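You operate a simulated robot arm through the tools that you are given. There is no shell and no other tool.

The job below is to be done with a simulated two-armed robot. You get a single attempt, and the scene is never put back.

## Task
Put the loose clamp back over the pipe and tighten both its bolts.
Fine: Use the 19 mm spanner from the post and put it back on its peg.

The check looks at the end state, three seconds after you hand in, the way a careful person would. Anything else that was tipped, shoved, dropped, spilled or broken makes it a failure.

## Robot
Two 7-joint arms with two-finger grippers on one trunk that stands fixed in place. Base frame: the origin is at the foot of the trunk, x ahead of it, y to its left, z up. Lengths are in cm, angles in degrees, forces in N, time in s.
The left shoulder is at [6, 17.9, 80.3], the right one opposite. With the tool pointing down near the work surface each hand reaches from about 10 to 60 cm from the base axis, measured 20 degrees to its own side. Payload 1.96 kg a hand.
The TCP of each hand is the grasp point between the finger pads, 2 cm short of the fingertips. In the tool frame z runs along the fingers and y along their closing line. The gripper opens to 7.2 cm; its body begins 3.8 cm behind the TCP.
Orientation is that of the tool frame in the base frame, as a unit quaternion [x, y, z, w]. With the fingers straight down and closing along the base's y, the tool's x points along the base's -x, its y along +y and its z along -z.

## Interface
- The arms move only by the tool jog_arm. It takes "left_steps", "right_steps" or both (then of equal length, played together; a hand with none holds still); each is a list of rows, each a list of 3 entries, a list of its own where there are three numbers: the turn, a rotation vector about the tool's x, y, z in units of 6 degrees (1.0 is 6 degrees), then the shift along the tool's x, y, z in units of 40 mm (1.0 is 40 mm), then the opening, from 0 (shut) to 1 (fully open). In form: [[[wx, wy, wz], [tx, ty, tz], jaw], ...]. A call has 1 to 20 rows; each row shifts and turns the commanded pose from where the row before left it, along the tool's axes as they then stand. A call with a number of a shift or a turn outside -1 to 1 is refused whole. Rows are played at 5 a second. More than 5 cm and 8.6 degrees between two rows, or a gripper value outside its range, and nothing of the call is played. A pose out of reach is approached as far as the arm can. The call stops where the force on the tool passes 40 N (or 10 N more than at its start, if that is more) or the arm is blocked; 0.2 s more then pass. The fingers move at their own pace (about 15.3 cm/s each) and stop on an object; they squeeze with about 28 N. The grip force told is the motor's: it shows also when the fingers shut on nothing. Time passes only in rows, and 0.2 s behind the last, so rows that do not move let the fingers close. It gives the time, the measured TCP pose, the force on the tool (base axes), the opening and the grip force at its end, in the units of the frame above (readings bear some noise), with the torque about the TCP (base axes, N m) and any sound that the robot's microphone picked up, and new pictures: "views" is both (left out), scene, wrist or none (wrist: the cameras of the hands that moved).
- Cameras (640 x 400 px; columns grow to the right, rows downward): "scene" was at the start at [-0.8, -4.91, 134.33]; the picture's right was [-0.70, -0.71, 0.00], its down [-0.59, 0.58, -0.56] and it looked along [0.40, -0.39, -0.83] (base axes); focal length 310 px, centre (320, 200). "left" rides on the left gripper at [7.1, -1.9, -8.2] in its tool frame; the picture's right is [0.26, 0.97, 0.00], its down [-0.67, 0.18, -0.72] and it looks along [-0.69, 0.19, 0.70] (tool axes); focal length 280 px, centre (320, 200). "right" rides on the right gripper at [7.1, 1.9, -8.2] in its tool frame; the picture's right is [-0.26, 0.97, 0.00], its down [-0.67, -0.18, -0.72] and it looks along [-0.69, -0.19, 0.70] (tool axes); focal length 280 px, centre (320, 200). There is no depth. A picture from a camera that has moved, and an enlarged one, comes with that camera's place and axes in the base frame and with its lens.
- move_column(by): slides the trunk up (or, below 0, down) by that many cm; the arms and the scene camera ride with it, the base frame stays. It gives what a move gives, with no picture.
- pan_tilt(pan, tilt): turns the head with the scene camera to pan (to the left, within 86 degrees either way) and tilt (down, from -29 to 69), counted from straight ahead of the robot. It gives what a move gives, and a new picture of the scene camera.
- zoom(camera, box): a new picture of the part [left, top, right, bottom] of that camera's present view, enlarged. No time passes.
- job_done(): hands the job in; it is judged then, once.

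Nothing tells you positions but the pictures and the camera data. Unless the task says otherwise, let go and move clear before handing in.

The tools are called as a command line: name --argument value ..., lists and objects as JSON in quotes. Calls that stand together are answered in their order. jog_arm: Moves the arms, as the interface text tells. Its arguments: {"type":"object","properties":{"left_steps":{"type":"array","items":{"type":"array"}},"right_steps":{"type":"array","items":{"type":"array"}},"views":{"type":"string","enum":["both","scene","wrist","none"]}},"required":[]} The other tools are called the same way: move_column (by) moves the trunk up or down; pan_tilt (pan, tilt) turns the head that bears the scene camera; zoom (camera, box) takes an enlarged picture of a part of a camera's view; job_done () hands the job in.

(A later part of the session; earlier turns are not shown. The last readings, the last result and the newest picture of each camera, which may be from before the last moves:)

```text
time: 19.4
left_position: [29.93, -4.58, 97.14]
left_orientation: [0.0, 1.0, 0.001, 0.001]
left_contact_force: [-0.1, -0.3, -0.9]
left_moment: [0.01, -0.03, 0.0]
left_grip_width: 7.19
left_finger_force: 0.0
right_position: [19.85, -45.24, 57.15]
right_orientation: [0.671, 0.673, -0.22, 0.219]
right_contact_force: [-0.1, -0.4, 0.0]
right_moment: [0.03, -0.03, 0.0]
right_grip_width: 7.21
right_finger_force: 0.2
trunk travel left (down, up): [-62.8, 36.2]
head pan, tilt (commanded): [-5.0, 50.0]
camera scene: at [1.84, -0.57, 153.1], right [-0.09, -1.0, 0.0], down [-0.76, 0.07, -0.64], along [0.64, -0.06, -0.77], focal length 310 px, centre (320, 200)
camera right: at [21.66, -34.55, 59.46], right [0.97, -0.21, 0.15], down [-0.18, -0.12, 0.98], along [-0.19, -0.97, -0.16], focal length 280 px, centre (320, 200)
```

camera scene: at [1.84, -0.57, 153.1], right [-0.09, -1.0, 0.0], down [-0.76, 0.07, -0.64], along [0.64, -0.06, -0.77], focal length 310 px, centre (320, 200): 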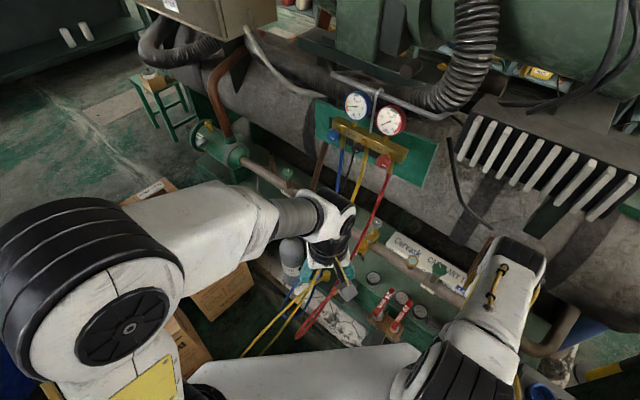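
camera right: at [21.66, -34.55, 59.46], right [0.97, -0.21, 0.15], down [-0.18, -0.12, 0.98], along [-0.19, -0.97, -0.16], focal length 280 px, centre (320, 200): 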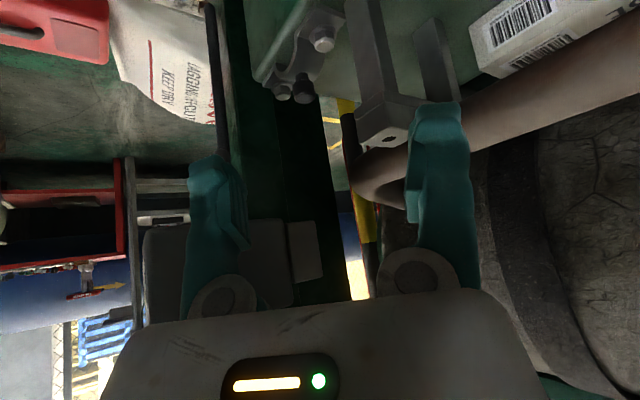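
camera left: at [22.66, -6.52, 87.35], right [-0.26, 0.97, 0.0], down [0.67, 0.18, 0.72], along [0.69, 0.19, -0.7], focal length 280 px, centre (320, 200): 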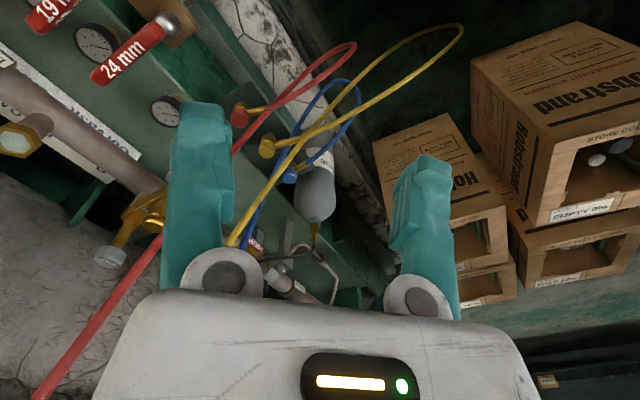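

zoom --camera "right" --box '[120, 100, 440, 320]'

zoom --camera "right" --box '[220, 0, 480, 170]'

```text
1.82 times, centred on (280, 210) of right
camera zoom: at [21.66, -34.55, 59.46], right [0.97, -0.21, 0.15], down [-0.18, -0.12, 0.98], along [-0.19, -0.97, -0.16], focal length 510 px, centre (393, 182)
```

zoom: 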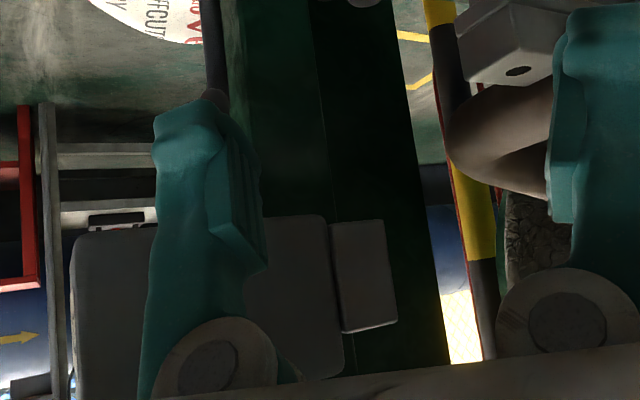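

```text
2.35 times, centred on (350, 85) of right
camera zoom: at [21.66, -34.55, 59.46], right [0.97, -0.21, 0.15], down [-0.18, -0.12, 0.98], along [-0.19, -0.97, -0.16], focal length 660 px, centre (249, 471)
```

zoom: 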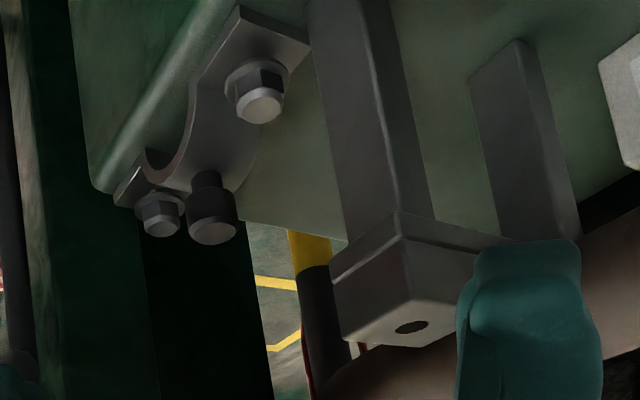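

Geometry so far (cm): bar/box bottom z≈57 with its left end at t≈-28.5; clamp knob ≈[16.4, -61.8, 43]; front lug hole ≈[23.75, -57.65, 51.7]. I'll pitch the right hand flatter (about 40° below horizontal), turn it 10° and move to a pre-grasp point in front of the clamp, under the bar.

jog_arm --right_steps '[[[0, -0.77, 0], [0, 0, 0], 0.6], [[0, -0.77, 0], [0, 0, 0], 0.6], [[0, -0.77, 0], [0, 0, 0], 0.6], [[-0.64, 0, -0.536], [0, 0, 0], 0.6], [[-0.64, 0, -0.536], [0, 0, 0], 0.6], [[0, 0, 0], [0.153, -0.29, 0.81], 0.6], [[0, 0, 0], [0.153, -0.29, 0.81], 0.6], [[0, 0, 0], [0.153, -0.29, 0.81], 0.6]]' --views "both"

```text
time: 21.2
left_position: [29.9, -4.57, 97.19]
left_orientation: [0.0, 1.0, 0.0, 0.0]
left_contact_force: [-1.0, 0.5, -0.4]
left_moment: [-0.02, 0.0, 0.0]
left_grip_width: 7.21
left_finger_force: 0.0
right_position: [17.4, -52.02, 49.45]
right_orientation: [0.582, 0.695, -0.272, 0.322]
right_contact_force: [0.5, 0.5, -0.1]
right_moment: [-0.02, -0.01, 0.04]
right_grip_width: 4.32
right_finger_force: 0.0
trunk travel left (down, up): [-62.8, 36.2]
head pan, tilt (commanded): [-5.0, 50.0]
camera scene: at [1.77, -0.67, 153.11], right [-0.09, -1.0, 0.0], down [-0.76, 0.07, -0.64], along [0.64, -0.06, -0.77], focal length 310 px, centre (320, 200)
camera right: at [17.38, -40.86, 49.25], right [0.98, 0.0, 0.2], down [-0.2, 0.08, 0.98], along [-0.01, -1.0, 0.08], focal length 280 px, centre (320, 200)
```

scene: 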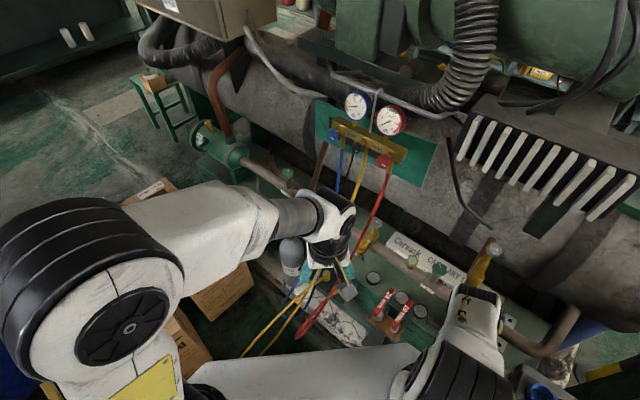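
right: 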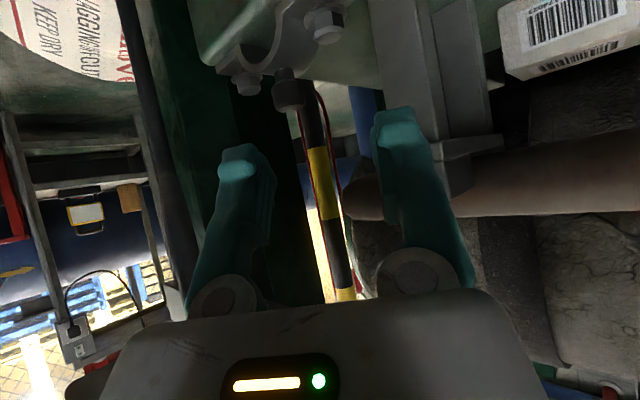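

Good, now a straight-on view of the clamp. Zooming to refine its geometry.

zoom --camera "right" --box '[190, 0, 390, 125]'

zoom --camera "right" --box '[340, 20, 540, 220]'

```text
3.20 times, centred on (290, 62) of right
camera zoom: at [17.38, -40.86, 49.25], right [0.98, 0.0, 0.2], down [-0.2, 0.08, 0.98], along [-0.01, -1.0, 0.08], focal length 897 px, centre (416, 640)
```

zoom: 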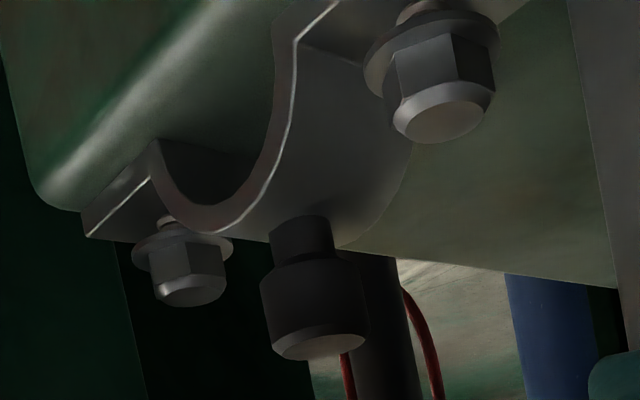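

```text
2.00 times, centred on (440, 120) of right
camera zoom: at [17.38, -40.86, 49.25], right [0.98, 0.0, 0.2], down [-0.2, 0.08, 0.98], along [-0.01, -1.0, 0.08], focal length 561 px, centre (80, 360)
```

zoom: 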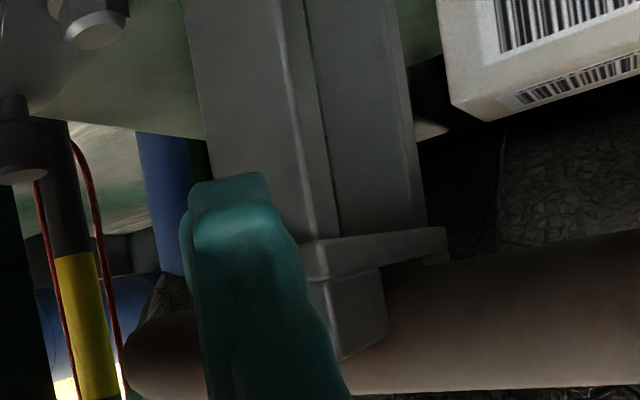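

Clamp measured: knob body z≈42.2–44.0 at about [16.4, -61.5]; bolts A [19.8, -59.3] and B [13.1, -65], spacing ≈9 like the lug holes. Advancing to just short of the knob.

jog_arm --right_steps '[[[0, 0, 0], [-0.098, -0.22, 0.667], 0.6], [[0, 0, 0], [-0.098, -0.22, 0.667], 0.6], [[0, 0, 0], [-0.098, -0.22, 0.667], 0.6]]' --views "wrist"

```text
time: 22.2
left_position: [30.1, -4.38, 97.0]
left_orientation: [0.001, 1.0, -0.001, -0.001]
left_contact_force: [-0.7, 0.0, 0.2]
left_moment: [0.03, -0.04, 0.01]
left_grip_width: 7.19
left_finger_force: 0.1
right_position: [17.28, -61.28, 46.92]
right_orientation: [0.585, 0.682, -0.279, 0.338]
right_contact_force: [0.8, -0.6, 0.0]
right_moment: [0.02, 0.03, -0.02]
right_grip_width: 4.33
right_finger_force: 0.0
trunk travel left (down, up): [-62.8, 36.2]
head pan, tilt (commanded): [-5.0, 50.0]
stopped in row 3 (right hand): the arm was blocked; the commanded pose is now the measured one
camera right: at [17.33, -50.26, 46.35], right [0.98, 0.0, 0.22], down [-0.22, 0.11, 0.97], along [-0.03, -0.99, 0.11], focal length 280 px, centre (320, 200)
```

right: 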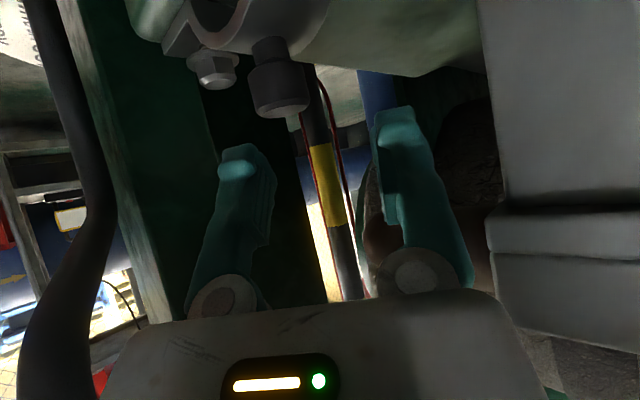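

The arm was blocked by something not at the tool (no tool force), likely the wrist or forearm near the 230 V box. Let me look from the scene camera.

pan_tilt --pan -60 --tilt 60

zoom --camera "scene" --box '[240, 80, 480, 280]'

```text
time: 23.5
left_position: [30.31, -4.48, 97.12]
left_orientation: [0.001, 1.0, -0.001, -0.002]
left_contact_force: [-0.3, 0.4, 0.0]
left_moment: [-0.03, 0.02, 0.0]
left_grip_width: 7.2
left_finger_force: 0.1
right_position: [17.19, -61.33, 46.97]
right_orientation: [0.581, 0.686, -0.28, 0.338]
right_contact_force: [0.3, -0.2, -1.5]
right_moment: [-0.01, -0.01, 0.02]
right_grip_width: 4.33
right_finger_force: 0.0
trunk travel left (down, up): [-62.8, 36.2]
head pan, tilt (commanded): [-60.0, 60.0]
camera scene: at [-1.95, -5.53, 151.86], right [-0.87, -0.5, 0.0], down [-0.44, 0.75, -0.5], along [0.25, -0.43, -0.87], focal length 310 px, centre (320, 200)
```

scene: 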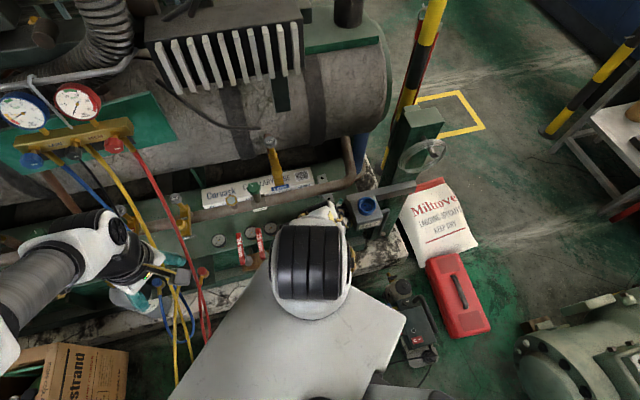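

```text
2.00 times, centred on (360, 180) of scene
camera zoom: at [-1.95, -5.53, 151.86], right [-0.87, -0.5, 0.0], down [-0.44, 0.75, -0.5], along [0.25, -0.43, -0.87], focal length 620 px, centre (240, 240)
```

zoom: 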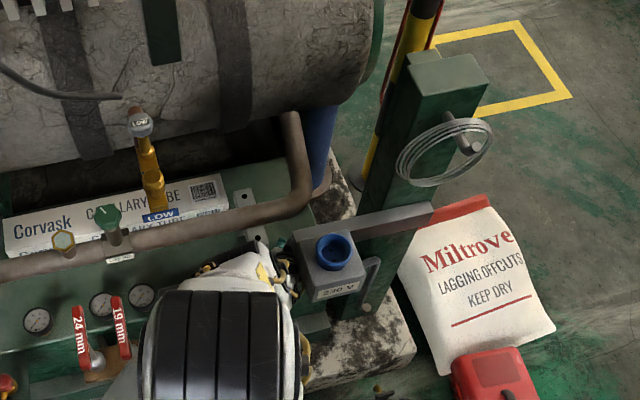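

The hand ended right above the knob (about 3.7 cm too high), so I'll correct sideways and lower gently around the knob, watching for blocking.

jog_arm --right_steps '[[[0, 0, 0], [0, -0.21, 0], 0.6], [[0, 0, 0], [0.24, 0, 0.19], 0.6], [[0, 0, 0], [0.24, 0, 0.19], 0.6]]' --views "wrist"

```text
time: 24.3
left_position: [30.72, -4.37, 96.81]
left_orientation: [0.0, 1.0, -0.001, -0.004]
left_contact_force: [-0.7, -0.6, 1.0]
left_moment: [0.06, -0.01, 0.02]
left_grip_width: 7.19
left_finger_force: 0.2
right_position: [17.21, -61.19, 46.86]
right_orientation: [0.579, 0.688, -0.277, 0.338]
right_contact_force: [0.8, 0.3, -0.2]
right_moment: [0.02, -0.03, 0.0]
right_grip_width: 4.35
right_finger_force: 0.0
right hand out of reach, approached as far as the arm can: row 2, 3
trunk travel left (down, up): [-62.8, 36.2]
head pan, tilt (commanded): [-60.0, 60.0]
camera right: at [17.16, -50.2, 46.26], right [0.98, 0.01, 0.22], down [-0.22, 0.11, 0.97], along [-0.01, -0.99, 0.11], focal length 280 px, centre (320, 200)
```

right: 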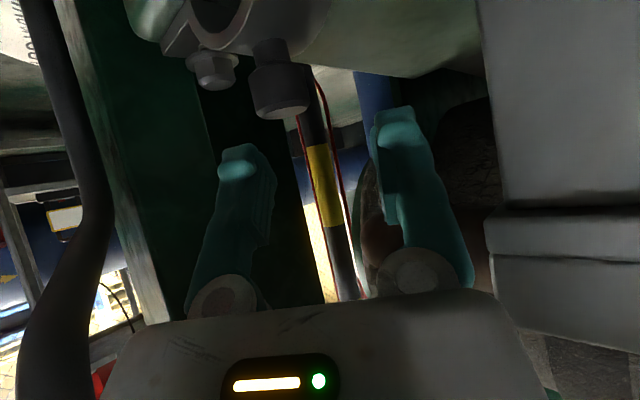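

The requested lower pose is reported as out of reach (arm posture limit). I'll use the left wrist camera to see the right arm's posture: yaw the left hand in place to look toward it.

jog_arm --left_steps '[[[0, 0, 1], [0, 0, 0], 1], [[0, 0, 1], [0, 0, 0], 1], [[0, 0, 1], [0, 0, 0], 1], [[0, 0, 1], [0, 0, 0], 1], [[0, 0, 1], [0, 0, 0], 1], [[0, 0, 1], [0, 0, 0], 1], [[0, 0, 1], [0, 0, 0], 1], [[0, 0, 1], [0, 0, 0], 1], [[0, 0, 1], [0, 0, 0], 1], [[0, 0, 1], [0, 0, 0], 1], [[0, 0, 1], [0, 0, 0], 1], [[0, 0, 1], [0, 0, 0], 1], [[0, 0, 1], [0, 0, 0], 1], [[0, 0, 1], [0, 0, 0], 1], [[0, 0, 1], [0, 0, 0], 1], [[0, 0, 1], [0, 0, 0], 1], [[0, 0, 1], [0, 0, 0], 1]]' --views "wrist"

```text
time: 27.9
left_position: [30.88, -4.41, 96.78]
left_orientation: [0.778, 0.629, -0.005, -0.001]
left_contact_force: [0.2, 0.0, 0.3]
left_moment: [-0.01, 0.0, -0.02]
left_grip_width: 7.22
left_finger_force: 0.1
right_position: [17.16, -61.15, 46.78]
right_orientation: [0.58, 0.687, -0.279, 0.337]
right_contact_force: [0.0, 0.8, 0.2]
right_moment: [0.0, -0.01, -0.01]
right_grip_width: 4.33
right_finger_force: 0.1
trunk travel left (down, up): [-62.8, 36.2]
head pan, tilt (commanded): [-60.0, 60.0]
camera left: at [30.45, 2.94, 105.02], right [1.0, 0.05, -0.01], down [0.04, -0.7, 0.72], along [0.03, -0.72, -0.7], focal length 280 px, centre (320, 200)
```

left: 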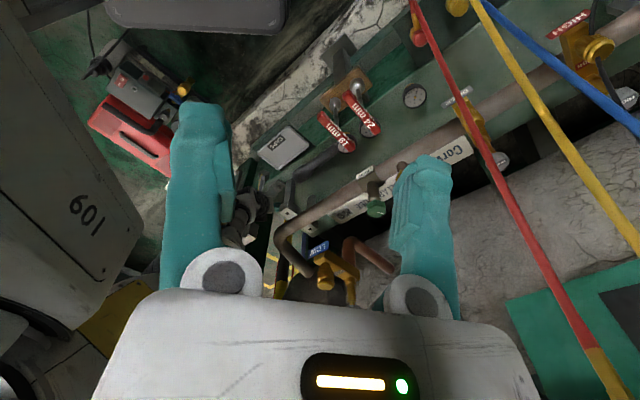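

pan_tilt --pan -30 --tilt 65

zoom --camera "left" --box '[0, 0, 320, 300]'

```text
time: 28.8
left_position: [30.76, -4.3, 96.77]
left_orientation: [0.777, 0.629, -0.005, -0.002]
left_contact_force: [0.3, -0.4, -0.3]
left_moment: [-0.03, 0.0, 0.0]
left_grip_width: 7.22
left_finger_force: 0.0
right_position: [17.01, -61.17, 46.81]
right_orientation: [0.579, 0.687, -0.279, 0.337]
right_contact_force: [-0.1, 0.8, -1.0]
right_moment: [-0.02, 0.01, -0.01]
right_grip_width: 4.33
right_finger_force: 0.0
trunk travel left (down, up): [-62.8, 36.2]
head pan, tilt (commanded): [-30.0, 65.0]
camera scene: at [0.88, -2.62, 151.29], right [-0.49, -0.87, 0.01], down [-0.79, 0.45, -0.42], along [0.36, -0.21, -0.91], focal length 310 px, centre (320, 200)
```

scene: 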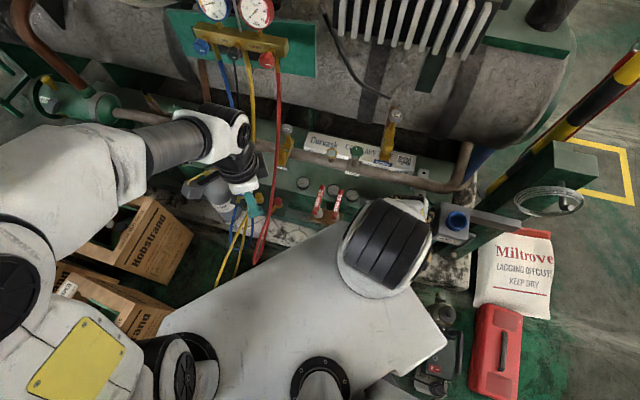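

```text
1.33 times, centred on (160, 150) of left
camera zoom: at [30.42, 2.94, 105.01], right [1.0, 0.06, -0.01], down [0.05, -0.7, 0.72], along [0.03, -0.72, -0.7], focal length 374 px, centre (533, 267)
```

zoom: 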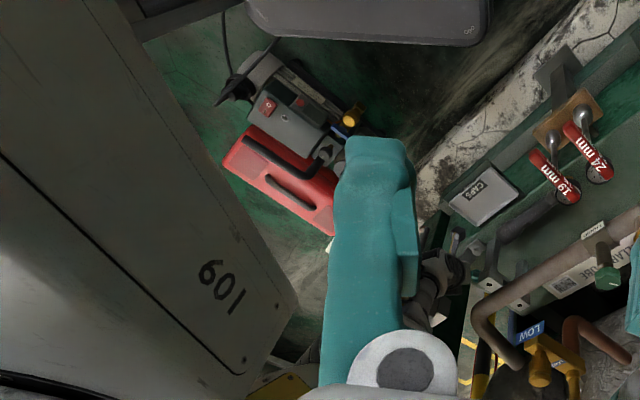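

The arm's wrist is pressing near the 230 V box (the upper body shows a slight twist). I'll back the hand off toward +y at once to relieve that contact.

jog_arm --right_steps '[[[0, 0, 0], [0, 0.1, -0.6], 0.6], [[0, 0, 0], [0, 0.1, -0.8], 0.6], [[0, 0, 0], [0, 0.1, -0.8], 0.6], [[0, 0, 0], [0, 0.1, -0.8], 0.6]]' --views "both"

```text
time: 29.3
left_position: [30.13, -5.3, 97.01]
left_orientation: [0.778, 0.628, 0.002, -0.005]
left_contact_force: [-0.3, -0.5, 1.0]
left_moment: [-0.01, 0.03, 0.01]
left_grip_width: 7.19
left_finger_force: 0.0
right_position: [15.76, -59.0, 47.61]
right_orientation: [0.59, 0.687, -0.273, 0.324]
right_contact_force: [0.3, -30.9, -51.8]
right_moment: [0.8, -0.38, 0.26]
right_grip_width: 4.34
right_finger_force: 0.0
trunk travel left (down, up): [-62.8, 36.2]
head pan, tilt (commanded): [-30.0, 65.0]
stopped in row 2 (right hand): the force on the tool passed its limit at 213 N (the readings are from after the stop); the commanded pose is now the measured one
camera scene: at [-0.58, -4.25, 151.23], right [-0.5, -0.86, -0.01], down [-0.78, 0.46, -0.42], along [0.36, -0.21, -0.91], focal length 310 px, centre (320, 200)
camera right: at [15.84, -47.88, 47.43], right [0.98, -0.02, 0.21], down [-0.21, 0.09, 0.97], along [-0.03, -1.0, 0.08], focal length 280 px, centre (320, 200)
```

scene: 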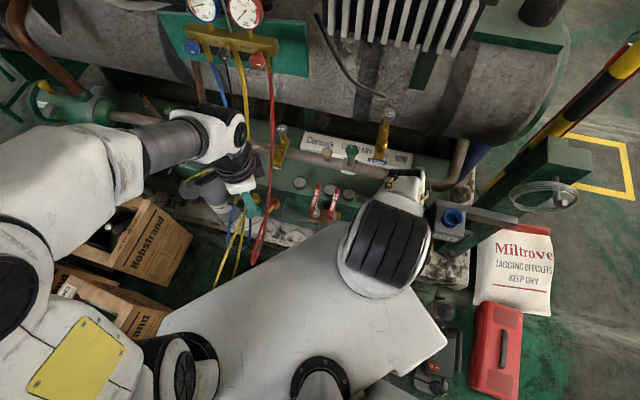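
right: 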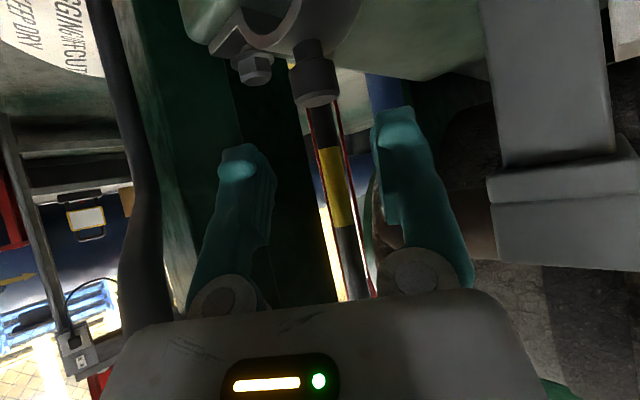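

The back-off along the tool axis pushed the palm up under the bar; I must retreat horizontally and slightly down instead.

jog_arm --right_steps '[[[0, 0, 0], [0.2, 0, 0.1], 0.6], [[0, 0, 0], [0.3, 0.05, -0.15], 0.6]]' --views "none"

```text
time: 29.9
left_position: [30.02, -4.66, 97.26]
left_orientation: [0.778, 0.628, 0.001, -0.001]
left_contact_force: [-0.8, -0.6, 0.4]
left_moment: [-0.04, -0.01, 0.02]
left_grip_width: 7.22
left_finger_force: 0.0
right_position: [15.93, -57.27, 46.8]
right_orientation: [0.587, 0.686, -0.277, 0.33]
right_contact_force: [-0.5, -0.4, -0.9]
right_moment: [0.0, -0.06, 0.04]
right_grip_width: 4.32
right_finger_force: 0.0
trunk travel left (down, up): [-62.8, 36.2]
head pan, tilt (commanded): [-30.0, 65.0]
```

Contact is released and forces are back to zero. I'll look at surfaces where the clamp could be set down and re-gripped, and check the box hasn't shifted.

zoom --camera "left" --box '[220, 80, 420, 240]'

zoom --camera "scene" --box '[260, 140, 500, 300]'

```text
2.50 times, centred on (320, 160) of left
camera zoom: at [29.55, 2.6, 105.39], right [1.0, 0.05, 0.0], down [0.04, -0.7, 0.71], along [0.04, -0.71, -0.7], focal length 701 px, centre (320, 300)
```

zoom: 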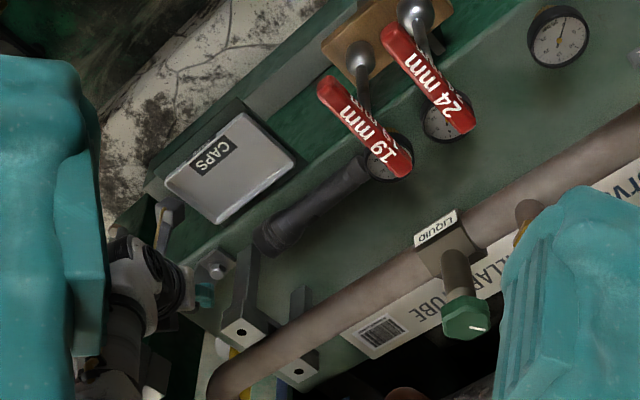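

```text
2.50 times, centred on (380, 220) of scene
camera zoom: at [-0.57, -3.09, 151.32], right [-0.5, -0.87, 0.0], down [-0.78, 0.45, -0.42], along [0.37, -0.21, -0.91], focal length 776 px, centre (170, 150)
```

zoom: 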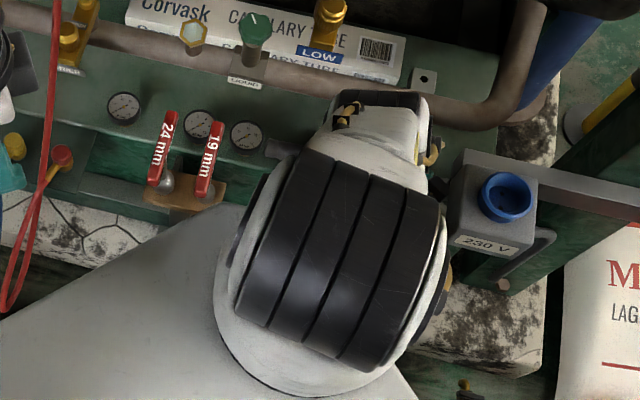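

I have a workable plan: grip the knob at a flatter pitch (~27° below horizontal) so the wrist stays clear of the box, then set the clamp astride the pipe further left and re-grip it from above. First retreat and flatten the hand.

jog_arm --right_steps '[[[0, 0, 0], [0.57, 0.3, -0.615], 0.5], [[0, 0, 0], [0.57, 0.3, -0.615], 0.5], [[0, -1, 0], [0, 0, 0], 0.5], [[0, -1, 0], [0, 0, 0], 0.5], [[0.89, 0, 0.454], [0, 0, 0], 0.5]]' --views "wrist"

```text
time: 30.9
left_position: [29.9, -4.34, 97.1]
left_orientation: [0.778, 0.628, 0.0, 0.0]
left_contact_force: [0.1, 1.0, -0.4]
left_moment: [-0.01, 0.03, 0.0]
left_grip_width: 7.2
left_finger_force: 0.0
right_position: [20.54, -53.87, 49.4]
right_orientation: [0.567, 0.629, -0.329, 0.418]
right_contact_force: [-6.4, 33.1, -5.2]
right_moment: [0.14, 0.11, 0.97]
right_grip_width: 3.58
right_finger_force: 0.2
trunk travel left (down, up): [-62.8, 36.2]
head pan, tilt (commanded): [-30.0, 65.0]
stopped in row 4 (right hand): the force on the tool passed its limit at 151 N (the readings are from after the stop); the commanded pose is now the measured one
camera right: at [21.03, -43.15, 46.57], right [0.96, 0.02, 0.29], down [-0.28, 0.31, 0.91], along [-0.07, -0.95, 0.31], focal length 280 px, centre (320, 200)
```

right: 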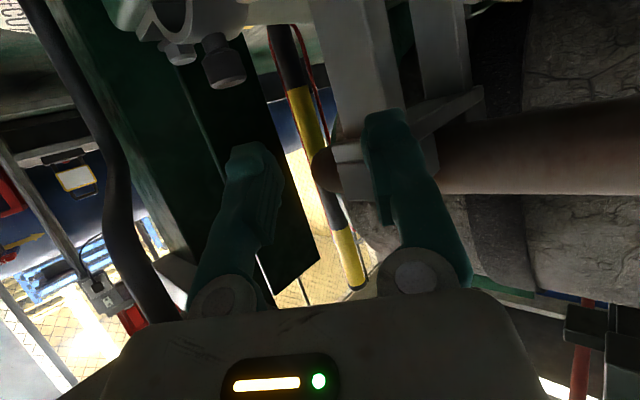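

The arm's forearm is evidently being forced by the robot's own shoulder platform (now at z≈65), so the trunk is too high for this low work. I'll back the hand out, raise it clear, tuck the left hand back, then lower the trunk.

jog_arm --right_steps '[[[0, 0, 0], [0.1, 0, -0.6], 0.5], [[0, 0, 0], [0.1, 0, -0.9], 0.5], [[0, 0.5, 0], [0, 0, -0.9], 0.5], [[0, 1, 0], [-0.3, 0, -0.6], 0.5], [[0, 1, 0], [-0.3, 0, -0.6], 0.5]]' --views "wrist"

```text
time: 32.1
left_position: [30.05, -4.49, 97.15]
left_orientation: [0.778, 0.628, 0.0, 0.0]
left_contact_force: [-0.1, 0.0, 0.3]
left_moment: [-0.02, 0.0, 0.0]
left_grip_width: 7.2
left_finger_force: 0.0
right_position: [18.34, -42.27, 57.3]
right_orientation: [0.603, 0.68, -0.251, 0.334]
right_contact_force: [0.3, -0.3, 0.7]
right_moment: [0.01, 0.01, 0.0]
right_grip_width: 3.59
right_finger_force: 0.1
trunk travel left (down, up): [-62.8, 36.2]
head pan, tilt (commanded): [-30.0, 65.0]
camera right: at [18.63, -31.11, 57.35], right [0.97, -0.03, 0.26], down [-0.26, 0.07, 0.96], along [-0.05, -1.0, 0.06], focal length 280 px, centre (320, 200)
```

right: 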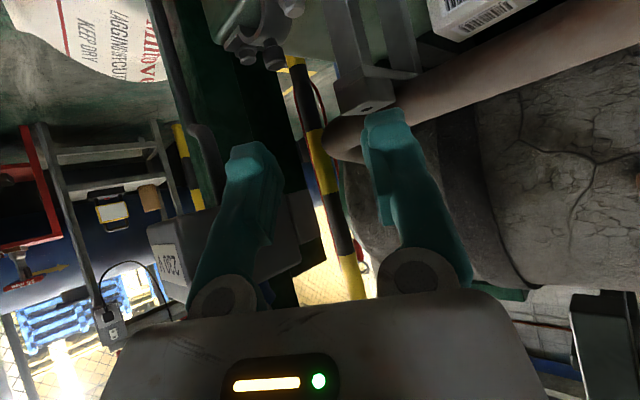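

jog_arm --right_steps '[[[0, 1, 0], [0, 0, 0], 0.5], [[0, 1, 0], [0, 0, 0], 0.5], [[0, 1, 0], [0, 0, 0], 0.5], [[0, 1, 0], [0, 0, 0], 0.5], [[0, 1, 0], [0, 0, 0], 0.5], [[0, 1, 0], [0, 0, 0], 0.5], [[0, 1, 0], [0, 0, 0], 0.5], [[0, 1, 0], [0, 0, 0], 0.5], [[0, 0.2, 0], [0, 0, -1], 0.5], [[0, 0, 0], [0, 0, -1], 0.5], [[0, 0, 0], [0, 0, -1], 0.5], [[0, 0, 0], [0, 0, -1], 0.5], [[0, 0, 0], [0, 0, -1], 0.5], [[0, 0, 0], [0, 0, -1], 0.5]]' --views "none"

jog_arm --left_steps '[[[0, 0, 0], [0.72, -0.8, 0], 1], [[0, 0, 0], [0.72, -0.8, 0], 1], [[0, 0, 0], [0.72, -0.8, 0], 1], [[0, 0, 0], [0.72, -0.8, 0], 1]]' --views "scene"

```text
time: 35.1
left_position: [29.81, -4.59, 97.27]
left_orientation: [0.778, 0.629, 0.001, 0.001]
left_contact_force: [0.3, -0.2, 0.1]
left_moment: [0.01, 0.0, 0.01]
left_grip_width: 7.2
left_finger_force: 0.1
right_position: [17.03, -42.29, 81.17]
right_orientation: [0.653, 0.757, 0.022, 0.021]
right_contact_force: [0.3, 0.7, 0.3]
right_moment: [0.02, -0.01, -0.03]
right_grip_width: 3.58
right_finger_force: 0.1
trunk travel left (down, up): [-62.8, 36.2]
head pan, tilt (commanded): [-30.0, 65.0]
```

```text
time: 36.1
left_position: [24.3, 6.44, 99.21]
left_orientation: [0.778, 0.628, 0.0, 0.0]
left_contact_force: [0.8, -0.3, -0.2]
left_moment: [-0.04, 0.0, 0.0]
left_grip_width: 7.22
left_finger_force: 0.1
left hand out of reach, approached as far as the arm can: row 3, 4
right_position: [16.95, -42.36, 81.16]
right_orientation: [0.654, 0.756, 0.022, 0.021]
right_contact_force: [0.6, 0.2, 0.6]
right_moment: [-0.03, -0.02, 0.01]
right_grip_width: 3.63
right_finger_force: 0.1
trunk travel left (down, up): [-62.8, 36.2]
head pan, tilt (commanded): [-30.0, 65.0]
camera scene: at [-0.59, -2.83, 151.29], right [-0.5, -0.87, 0.0], down [-0.79, 0.45, -0.42], along [0.37, -0.21, -0.91], focal length 310 px, centre (320, 200)
```

scene: 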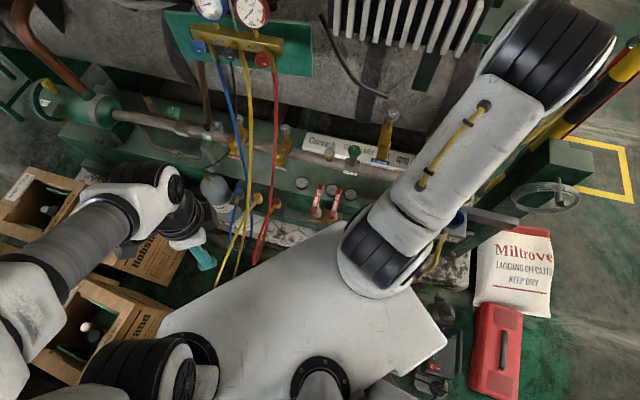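

Clear view now: the arm's base platform is the white plate, the forearm hangs from a high elbow. Lowering the trunk in steps, with both hands clear.

move_column --by -15

pan_tilt --pan -45 --tilt 65

```text
time: 37.9
left_position: [24.45, 6.33, 84.4]
left_orientation: [0.779, 0.627, 0.0, 0.0]
left_contact_force: [0.0, 0.3, -0.2]
left_moment: [0.01, 0.01, 0.03]
left_grip_width: 7.22
left_finger_force: 0.1
right_position: [16.94, -42.33, 66.2]
right_orientation: [0.653, 0.756, 0.022, 0.021]
right_contact_force: [0.3, -0.2, 0.0]
right_moment: [0.0, 0.0, 0.02]
right_grip_width: 3.61
right_finger_force: 0.0
trunk travel left (down, up): [-47.8, 51.2]
head pan, tilt (commanded): [-30.0, 65.0]
```

```text
time: 38.6
left_position: [24.33, 6.47, 84.27]
left_orientation: [0.778, 0.628, 0.0, 0.0]
left_contact_force: [0.3, -0.3, -0.7]
left_moment: [0.0, -0.04, 0.02]
left_grip_width: 7.18
left_finger_force: 0.0
right_position: [17.07, -42.44, 66.14]
right_orientation: [0.654, 0.756, 0.023, 0.021]
right_contact_force: [-0.7, -0.2, 0.0]
right_moment: [0.0, -0.01, -0.01]
right_grip_width: 3.6
right_finger_force: 0.1
trunk travel left (down, up): [-47.8, 51.2]
head pan, tilt (commanded): [-45.0, 65.0]
camera scene: at [-1.57, -4.21, 136.29], right [-0.71, -0.71, 0.0], down [-0.64, 0.64, -0.42], along [0.3, -0.3, -0.91], focal length 310 px, centre (320, 200)
```

scene: 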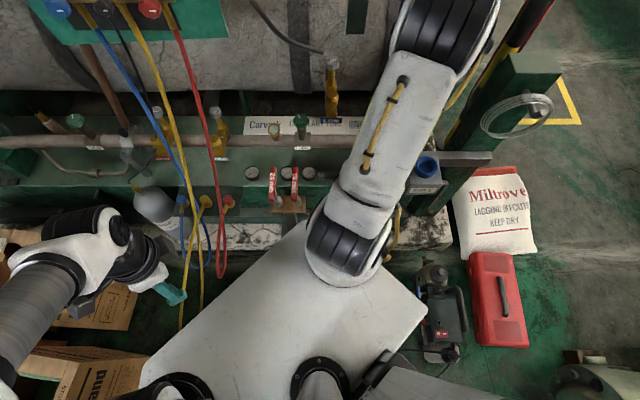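

move_column --by -15

jog_arm --right_steps '[[[0, -0.3, 0], [0, 0, 0], 0.5]]' --views "both"

```text
time: 40.4
left_position: [24.23, 6.37, 69.37]
left_orientation: [0.779, 0.628, 0.0, 0.0]
left_contact_force: [0.1, -0.2, -0.2]
left_moment: [-0.02, -0.04, 0.01]
left_grip_width: 7.21
left_finger_force: 0.0
right_position: [16.98, -42.31, 51.15]
right_orientation: [0.654, 0.756, 0.022, 0.021]
right_contact_force: [0.1, -0.7, 0.7]
right_moment: [0.0, 0.01, -0.01]
right_grip_width: 3.6
right_finger_force: 0.1
trunk travel left (down, up): [-32.8, 66.2]
head pan, tilt (commanded): [-45.0, 65.0]
```

```text
time: 40.8
left_position: [24.37, 6.46, 69.26]
left_orientation: [0.778, 0.628, 0.0, 0.0]
left_contact_force: [0.9, 0.2, -0.2]
left_moment: [0.0, -0.01, 0.01]
left_grip_width: 7.23
left_finger_force: 0.0
right_position: [17.02, -42.39, 51.2]
right_orientation: [0.654, 0.756, 0.012, 0.033]
right_contact_force: [0.2, 0.5, -0.2]
right_moment: [0.03, -0.03, 0.02]
right_grip_width: 3.58
right_finger_force: 0.0
trunk travel left (down, up): [-32.8, 66.2]
head pan, tilt (commanded): [-45.0, 65.0]
camera scene: at [-1.57, -4.2, 121.29], right [-0.71, -0.71, 0.0], down [-0.64, 0.64, -0.42], along [0.3, -0.3, -0.91], focal length 310 px, centre (320, 200)
camera right: at [17.32, -34.79, 59.14], right [0.99, -0.12, 0.07], down [-0.13, -0.68, 0.72], along [-0.04, -0.73, -0.69], focal length 280 px, centre (320, 200)
```

scene: 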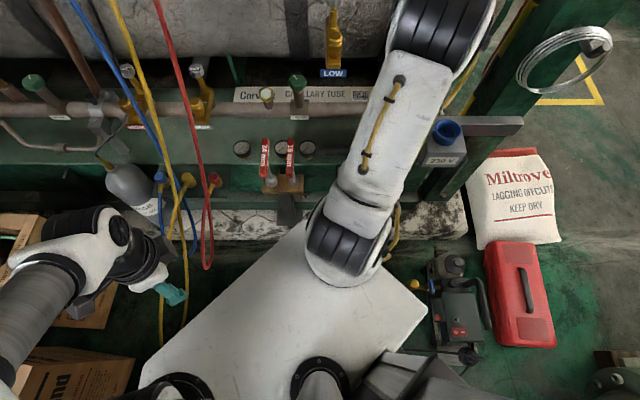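
right: 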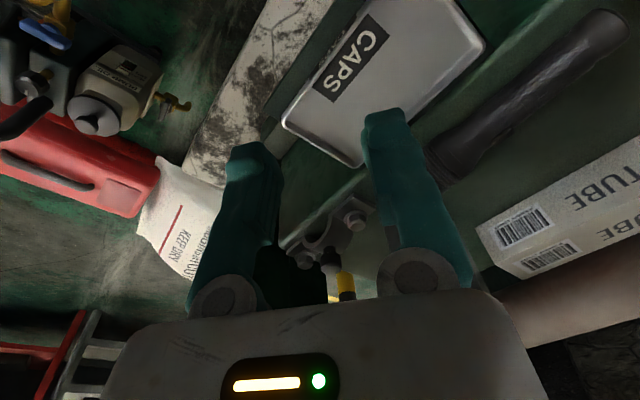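

Trunk is now low enough (platform at z≈35). I'll pitch the right hand toward 27° below horizontal in stages, well clear in front.

jog_arm --right_steps '[[[0, -1, 0], [0, 0, 0], 0.5], [[0, -1, 0], [0, 0, 0], 0.5], [[0, -1, 0], [0, 0, 0], 0.5], [[0, -1, 0], [0, 0, 0], 0.5], [[0, -1, 0], [0, 0, 0.25], 0.5], [[0, -1, 0], [0, 0, 0.25], 0.5], [[0, -1, 0], [0, 0, 0.25], 0.5], [[0, -1, 0], [0, 0, 0.25], 0.5], [[0, -1, 0], [0, 0, 0.25], 0.5], [[0, -1, 0], [0, 0, 0.25], 0.5]]' --views "both"

```text
time: 43.0
left_position: [24.33, 6.35, 69.26]
left_orientation: [0.778, 0.628, 0.001, 0.0]
left_contact_force: [-0.8, -0.2, -0.3]
left_moment: [0.04, 0.01, 0.01]
left_grip_width: 7.21
left_finger_force: 0.1
right_position: [18.8, -48.02, 45.62]
right_orientation: [0.572, 0.639, -0.316, 0.407]
right_contact_force: [-0.4, 0.4, -0.8]
right_moment: [-0.03, 0.0, -0.08]
right_grip_width: 3.59
right_finger_force: 0.1
right hand out of reach, approached as far as the arm can: row 3, 4
trunk travel left (down, up): [-32.8, 66.2]
head pan, tilt (commanded): [-45.0, 65.0]
camera scene: at [-1.57, -4.22, 121.29], right [-0.71, -0.71, 0.0], down [-0.64, 0.64, -0.42], along [0.3, -0.3, -0.91], focal length 310 px, centre (320, 200)
camera right: at [19.17, -37.17, 43.29], right [0.96, 0.02, 0.29], down [-0.28, 0.28, 0.92], along [-0.07, -0.96, 0.27], focal length 280 px, centre (320, 200)
```

scene: 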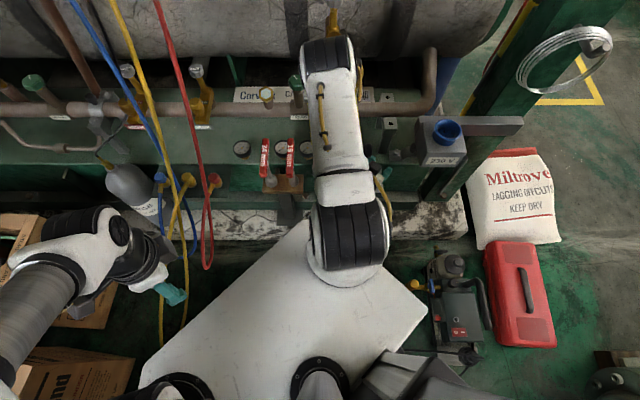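
right: 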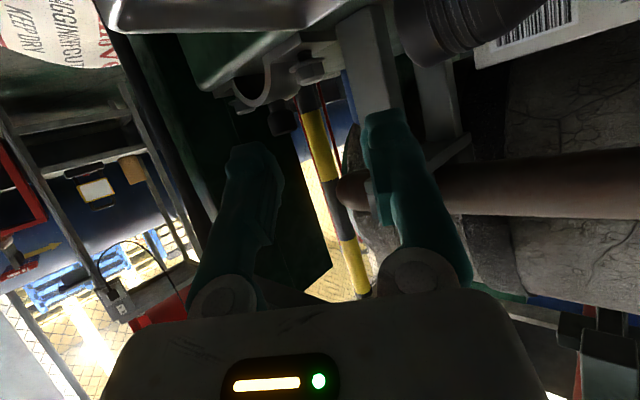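

The elbow has swung forward and the hand holds p≈28°, with everything free of contact. Now I'll level the small roll and approach the knob to ~6 cm short, low enough to pass under the bar.

jog_arm --right_steps '[[[0, 0, -0.67], [0, 0, 0], 0.5], [[0, 0, 0], [-0.214, -0.387, 0.547], 0.5], [[0, 0, 0], [-0.214, -0.387, 0.547], 0.5], [[0, 0, 0], [-0.214, -0.387, 0.547], 0.5]]' --views "both"

```text
time: 44.0
left_position: [24.31, 6.36, 69.32]
left_orientation: [0.778, 0.629, 0.0, 0.001]
left_contact_force: [-0.9, 0.6, 0.2]
left_moment: [0.01, -0.02, -0.02]
left_grip_width: 7.2
left_finger_force: 0.0
right_position: [15.44, -55.78, 44.73]
right_orientation: [0.55, 0.658, -0.331, 0.394]
right_contact_force: [0.5, -0.3, 0.5]
right_moment: [0.0, -0.03, 0.02]
right_grip_width: 3.6
right_finger_force: 0.0
trunk travel left (down, up): [-32.8, 66.2]
head pan, tilt (commanded): [-45.0, 65.0]
camera scene: at [-1.58, -4.22, 121.29], right [-0.71, -0.71, 0.0], down [-0.64, 0.64, -0.42], along [0.3, -0.3, -0.91], focal length 310 px, centre (320, 200)
camera right: at [15.36, -44.95, 42.33], right [0.97, 0.05, 0.23], down [-0.23, 0.28, 0.93], along [-0.02, -0.96, 0.28], focal length 280 px, centre (320, 200)
```

scene: 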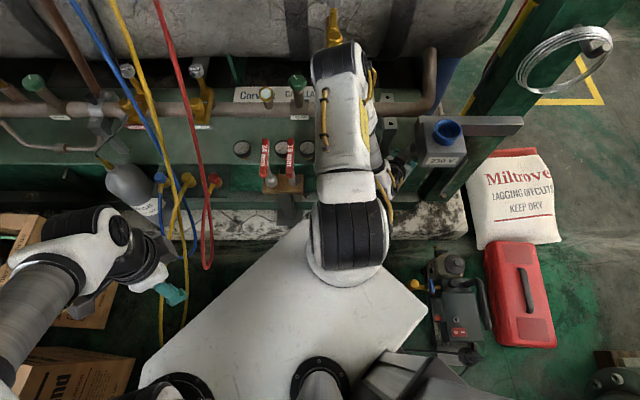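
right: 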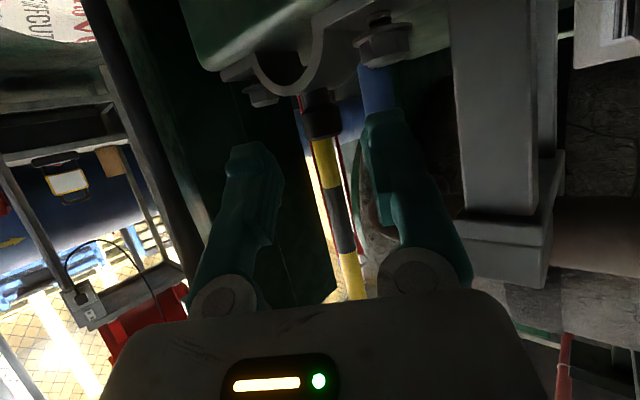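

The knob is centred between the fingers. Moving in onto it.

jog_arm --right_steps '[[[0, 0, 0], [-0.094, -0.028, 0.484], 0.5], [[0, 0, 0], [-0.094, -0.028, 0.484], 0.5], [[0, 0, 0], [-0.094, -0.028, 0.484], 0.5]]' --views "wrist"

zoom --camera "right" --box '[200, 0, 480, 200]'

```text
time: 44.7
left_position: [24.41, 6.56, 69.36]
left_orientation: [0.778, 0.628, 0.0, 0.001]
left_contact_force: [-0.6, 0.0, -1.1]
left_moment: [0.02, 0.0, -0.01]
left_grip_width: 7.17
left_finger_force: 0.1
right_position: [15.94, -59.53, 43.53]
right_orientation: [0.552, 0.659, -0.329, 0.392]
right_contact_force: [-0.3, 7.9, 16.5]
right_moment: [2.26, 0.11, -0.03]
right_grip_width: 3.61
right_finger_force: 0.0
trunk travel left (down, up): [-32.8, 66.2]
head pan, tilt (commanded): [-45.0, 65.0]
stopped in row 3 (right hand): the force on the tool passed its limit at 59 N (the readings are from after the stop); the commanded pose is now the measured one
camera right: at [15.8, -48.69, 41.18], right [0.97, 0.05, 0.23], down [-0.23, 0.27, 0.93], along [-0.02, -0.96, 0.27], focal length 280 px, centre (320, 200)
```

right: 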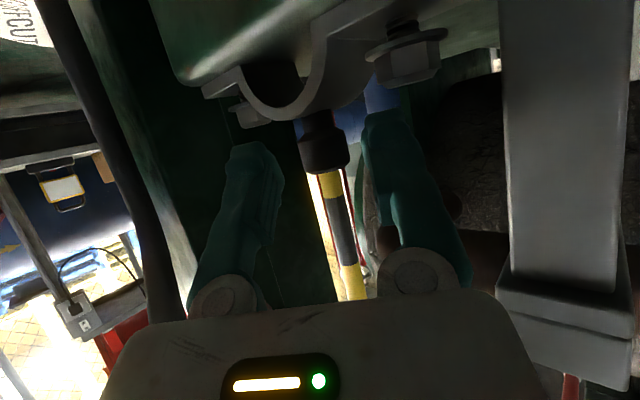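

```text
2.00 times, centred on (340, 100) of right
camera zoom: at [15.8, -48.69, 41.18], right [0.97, 0.05, 0.23], down [-0.23, 0.27, 0.93], along [-0.02, -0.96, 0.27], focal length 561 px, centre (280, 400)
```

zoom: 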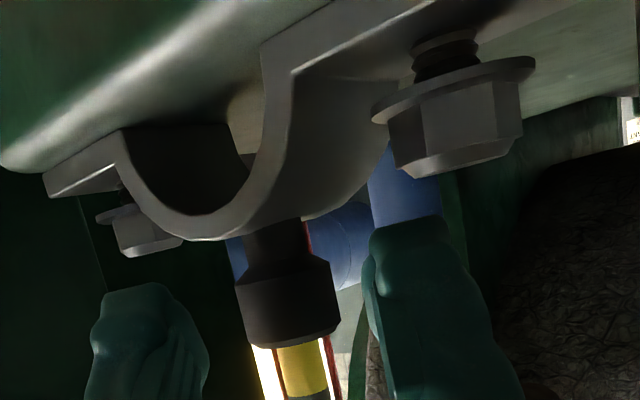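

The wrist camera's underside touched something behind (likely the tin's corner). Lifting off right away and checking the tin.

jog_arm --right_steps '[[[0, 0, 0], [-0.33, 0, -0.177], 0.5]]' --views "both"

zoom --camera "scene" --box '[340, 130, 500, 270]'

```text
time: 45.1
left_position: [24.31, 6.38, 69.28]
left_orientation: [0.778, 0.628, 0.0, 0.0]
left_contact_force: [-0.4, -0.2, -0.1]
left_moment: [-0.01, 0.0, -0.02]
left_grip_width: 7.22
left_finger_force: 0.0
right_position: [15.87, -59.56, 44.9]
right_orientation: [0.552, 0.66, -0.327, 0.392]
right_contact_force: [-0.1, -0.3, -0.1]
right_moment: [0.0, 0.0, 0.0]
right_grip_width: 3.6
right_finger_force: 0.0
trunk travel left (down, up): [-32.8, 66.2]
head pan, tilt (commanded): [-45.0, 65.0]
camera scene: at [-1.59, -4.18, 121.27], right [-0.71, -0.71, 0.0], down [-0.64, 0.64, -0.42], along [0.3, -0.3, -0.91], focal length 310 px, centre (320, 200)
camera right: at [15.79, -48.77, 42.55], right [0.97, 0.05, 0.23], down [-0.23, 0.27, 0.93], along [-0.02, -0.96, 0.27], focal length 280 px, centre (320, 200)
```

scene: 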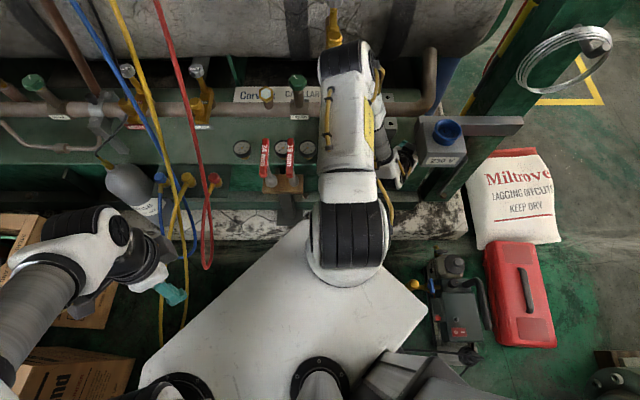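
right: 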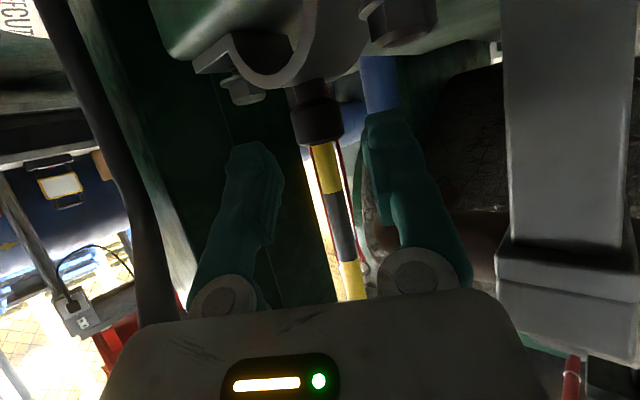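

```text
2.86 times, centred on (420, 200) of scene
camera zoom: at [-1.59, -4.18, 121.27], right [-0.71, -0.71, 0.0], down [-0.64, 0.64, -0.42], along [0.3, -0.3, -0.91], focal length 886 px, centre (34, 200)
```

zoom: 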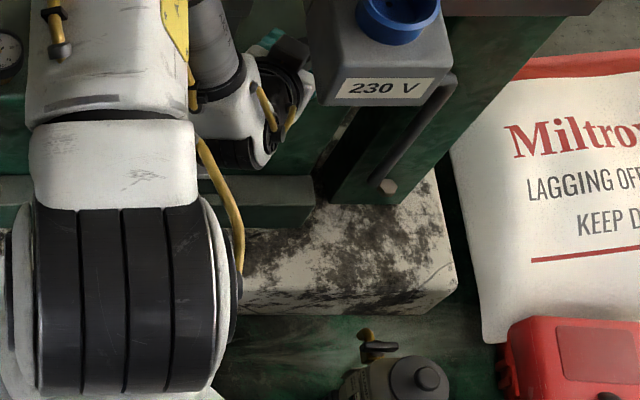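

No contact now. I'll steepen the hand by 4° so the camera rides higher, then finish the approach at a slightly greater height on the knob.

jog_arm --right_steps '[[[0, 0.67, 0], [0, 0, 0], 0.5], [[0, 0, 0], [0.015, -0.0125, 0.28], 0.5], [[0, 0, 0], [0.015, -0.0125, 0.28], 0.5]]' --views "wrist"

zoom --camera "right" --box '[200, 0, 480, 200]'

```text
time: 45.9
left_position: [24.44, 6.44, 69.35]
left_orientation: [0.778, 0.628, 0.0, -0.001]
left_contact_force: [0.2, 0.6, 0.1]
left_moment: [0.01, 0.05, 0.02]
left_grip_width: 7.21
left_finger_force: 0.1
right_position: [16.04, -61.34, 43.56]
right_orientation: [0.562, 0.673, -0.308, 0.368]
right_contact_force: [0.2, 0.2, 0.4]
right_moment: [0.01, -0.01, -0.02]
right_grip_width: 3.6
right_finger_force: 0.2
trunk travel left (down, up): [-32.8, 66.2]
head pan, tilt (commanded): [-45.0, 65.0]
camera right: at [16.0, -50.49, 41.97], right [0.97, 0.03, 0.22], down [-0.22, 0.2, 0.95], along [-0.02, -0.98, 0.21], focal length 280 px, centre (320, 200)
```

right: 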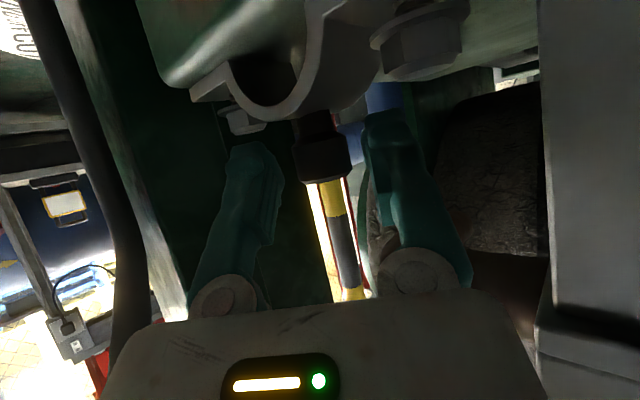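

```text
2.00 times, centred on (340, 100) of right
camera zoom: at [16.0, -50.49, 41.97], right [0.97, 0.03, 0.22], down [-0.22, 0.2, 0.95], along [-0.02, -0.98, 0.21], focal length 561 px, centre (280, 400)
```

zoom: 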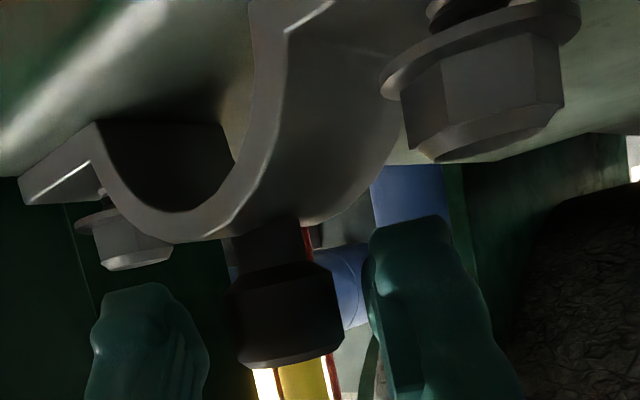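

The knob sits between the fingertips (slightly toward the tips). I'll advance a touch and close on it.

jog_arm --right_steps '[[[0, 0, 0], [0.02, 0, 0.11], 0.5], [[0, 0, 0], [0, 0, 0], 0.2], [[0, 0, 0], [0, 0, 0], 0.1], [[0, 0, 0], [0, 0, 0], 0.05], [[0, 0, 0], [0, 0, 0], 0.05]]' --views "wrist"

```text
time: 47.1
left_position: [24.37, 6.26, 69.37]
left_orientation: [0.779, 0.627, 0.001, 0.0]
left_contact_force: [0.2, 0.1, 0.0]
left_moment: [0.01, -0.02, -0.01]
left_grip_width: 7.2
left_finger_force: 0.1
right_position: [16.15, -61.8, 43.25]
right_orientation: [0.563, 0.672, -0.308, 0.369]
right_contact_force: [0.0, -0.1, 0.0]
right_moment: [0.0, -0.08, -0.03]
right_grip_width: 2.29
right_finger_force: 27.8
trunk travel left (down, up): [-32.8, 66.2]
head pan, tilt (commanded): [-45.0, 65.0]
camera right: at [16.07, -50.77, 41.64], right [0.97, 0.03, 0.22], down [-0.22, 0.2, 0.95], along [-0.02, -0.98, 0.21], focal length 280 px, centre (320, 200)
```

right: 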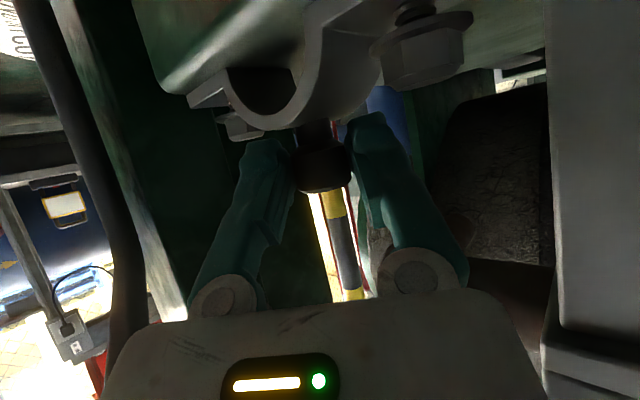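

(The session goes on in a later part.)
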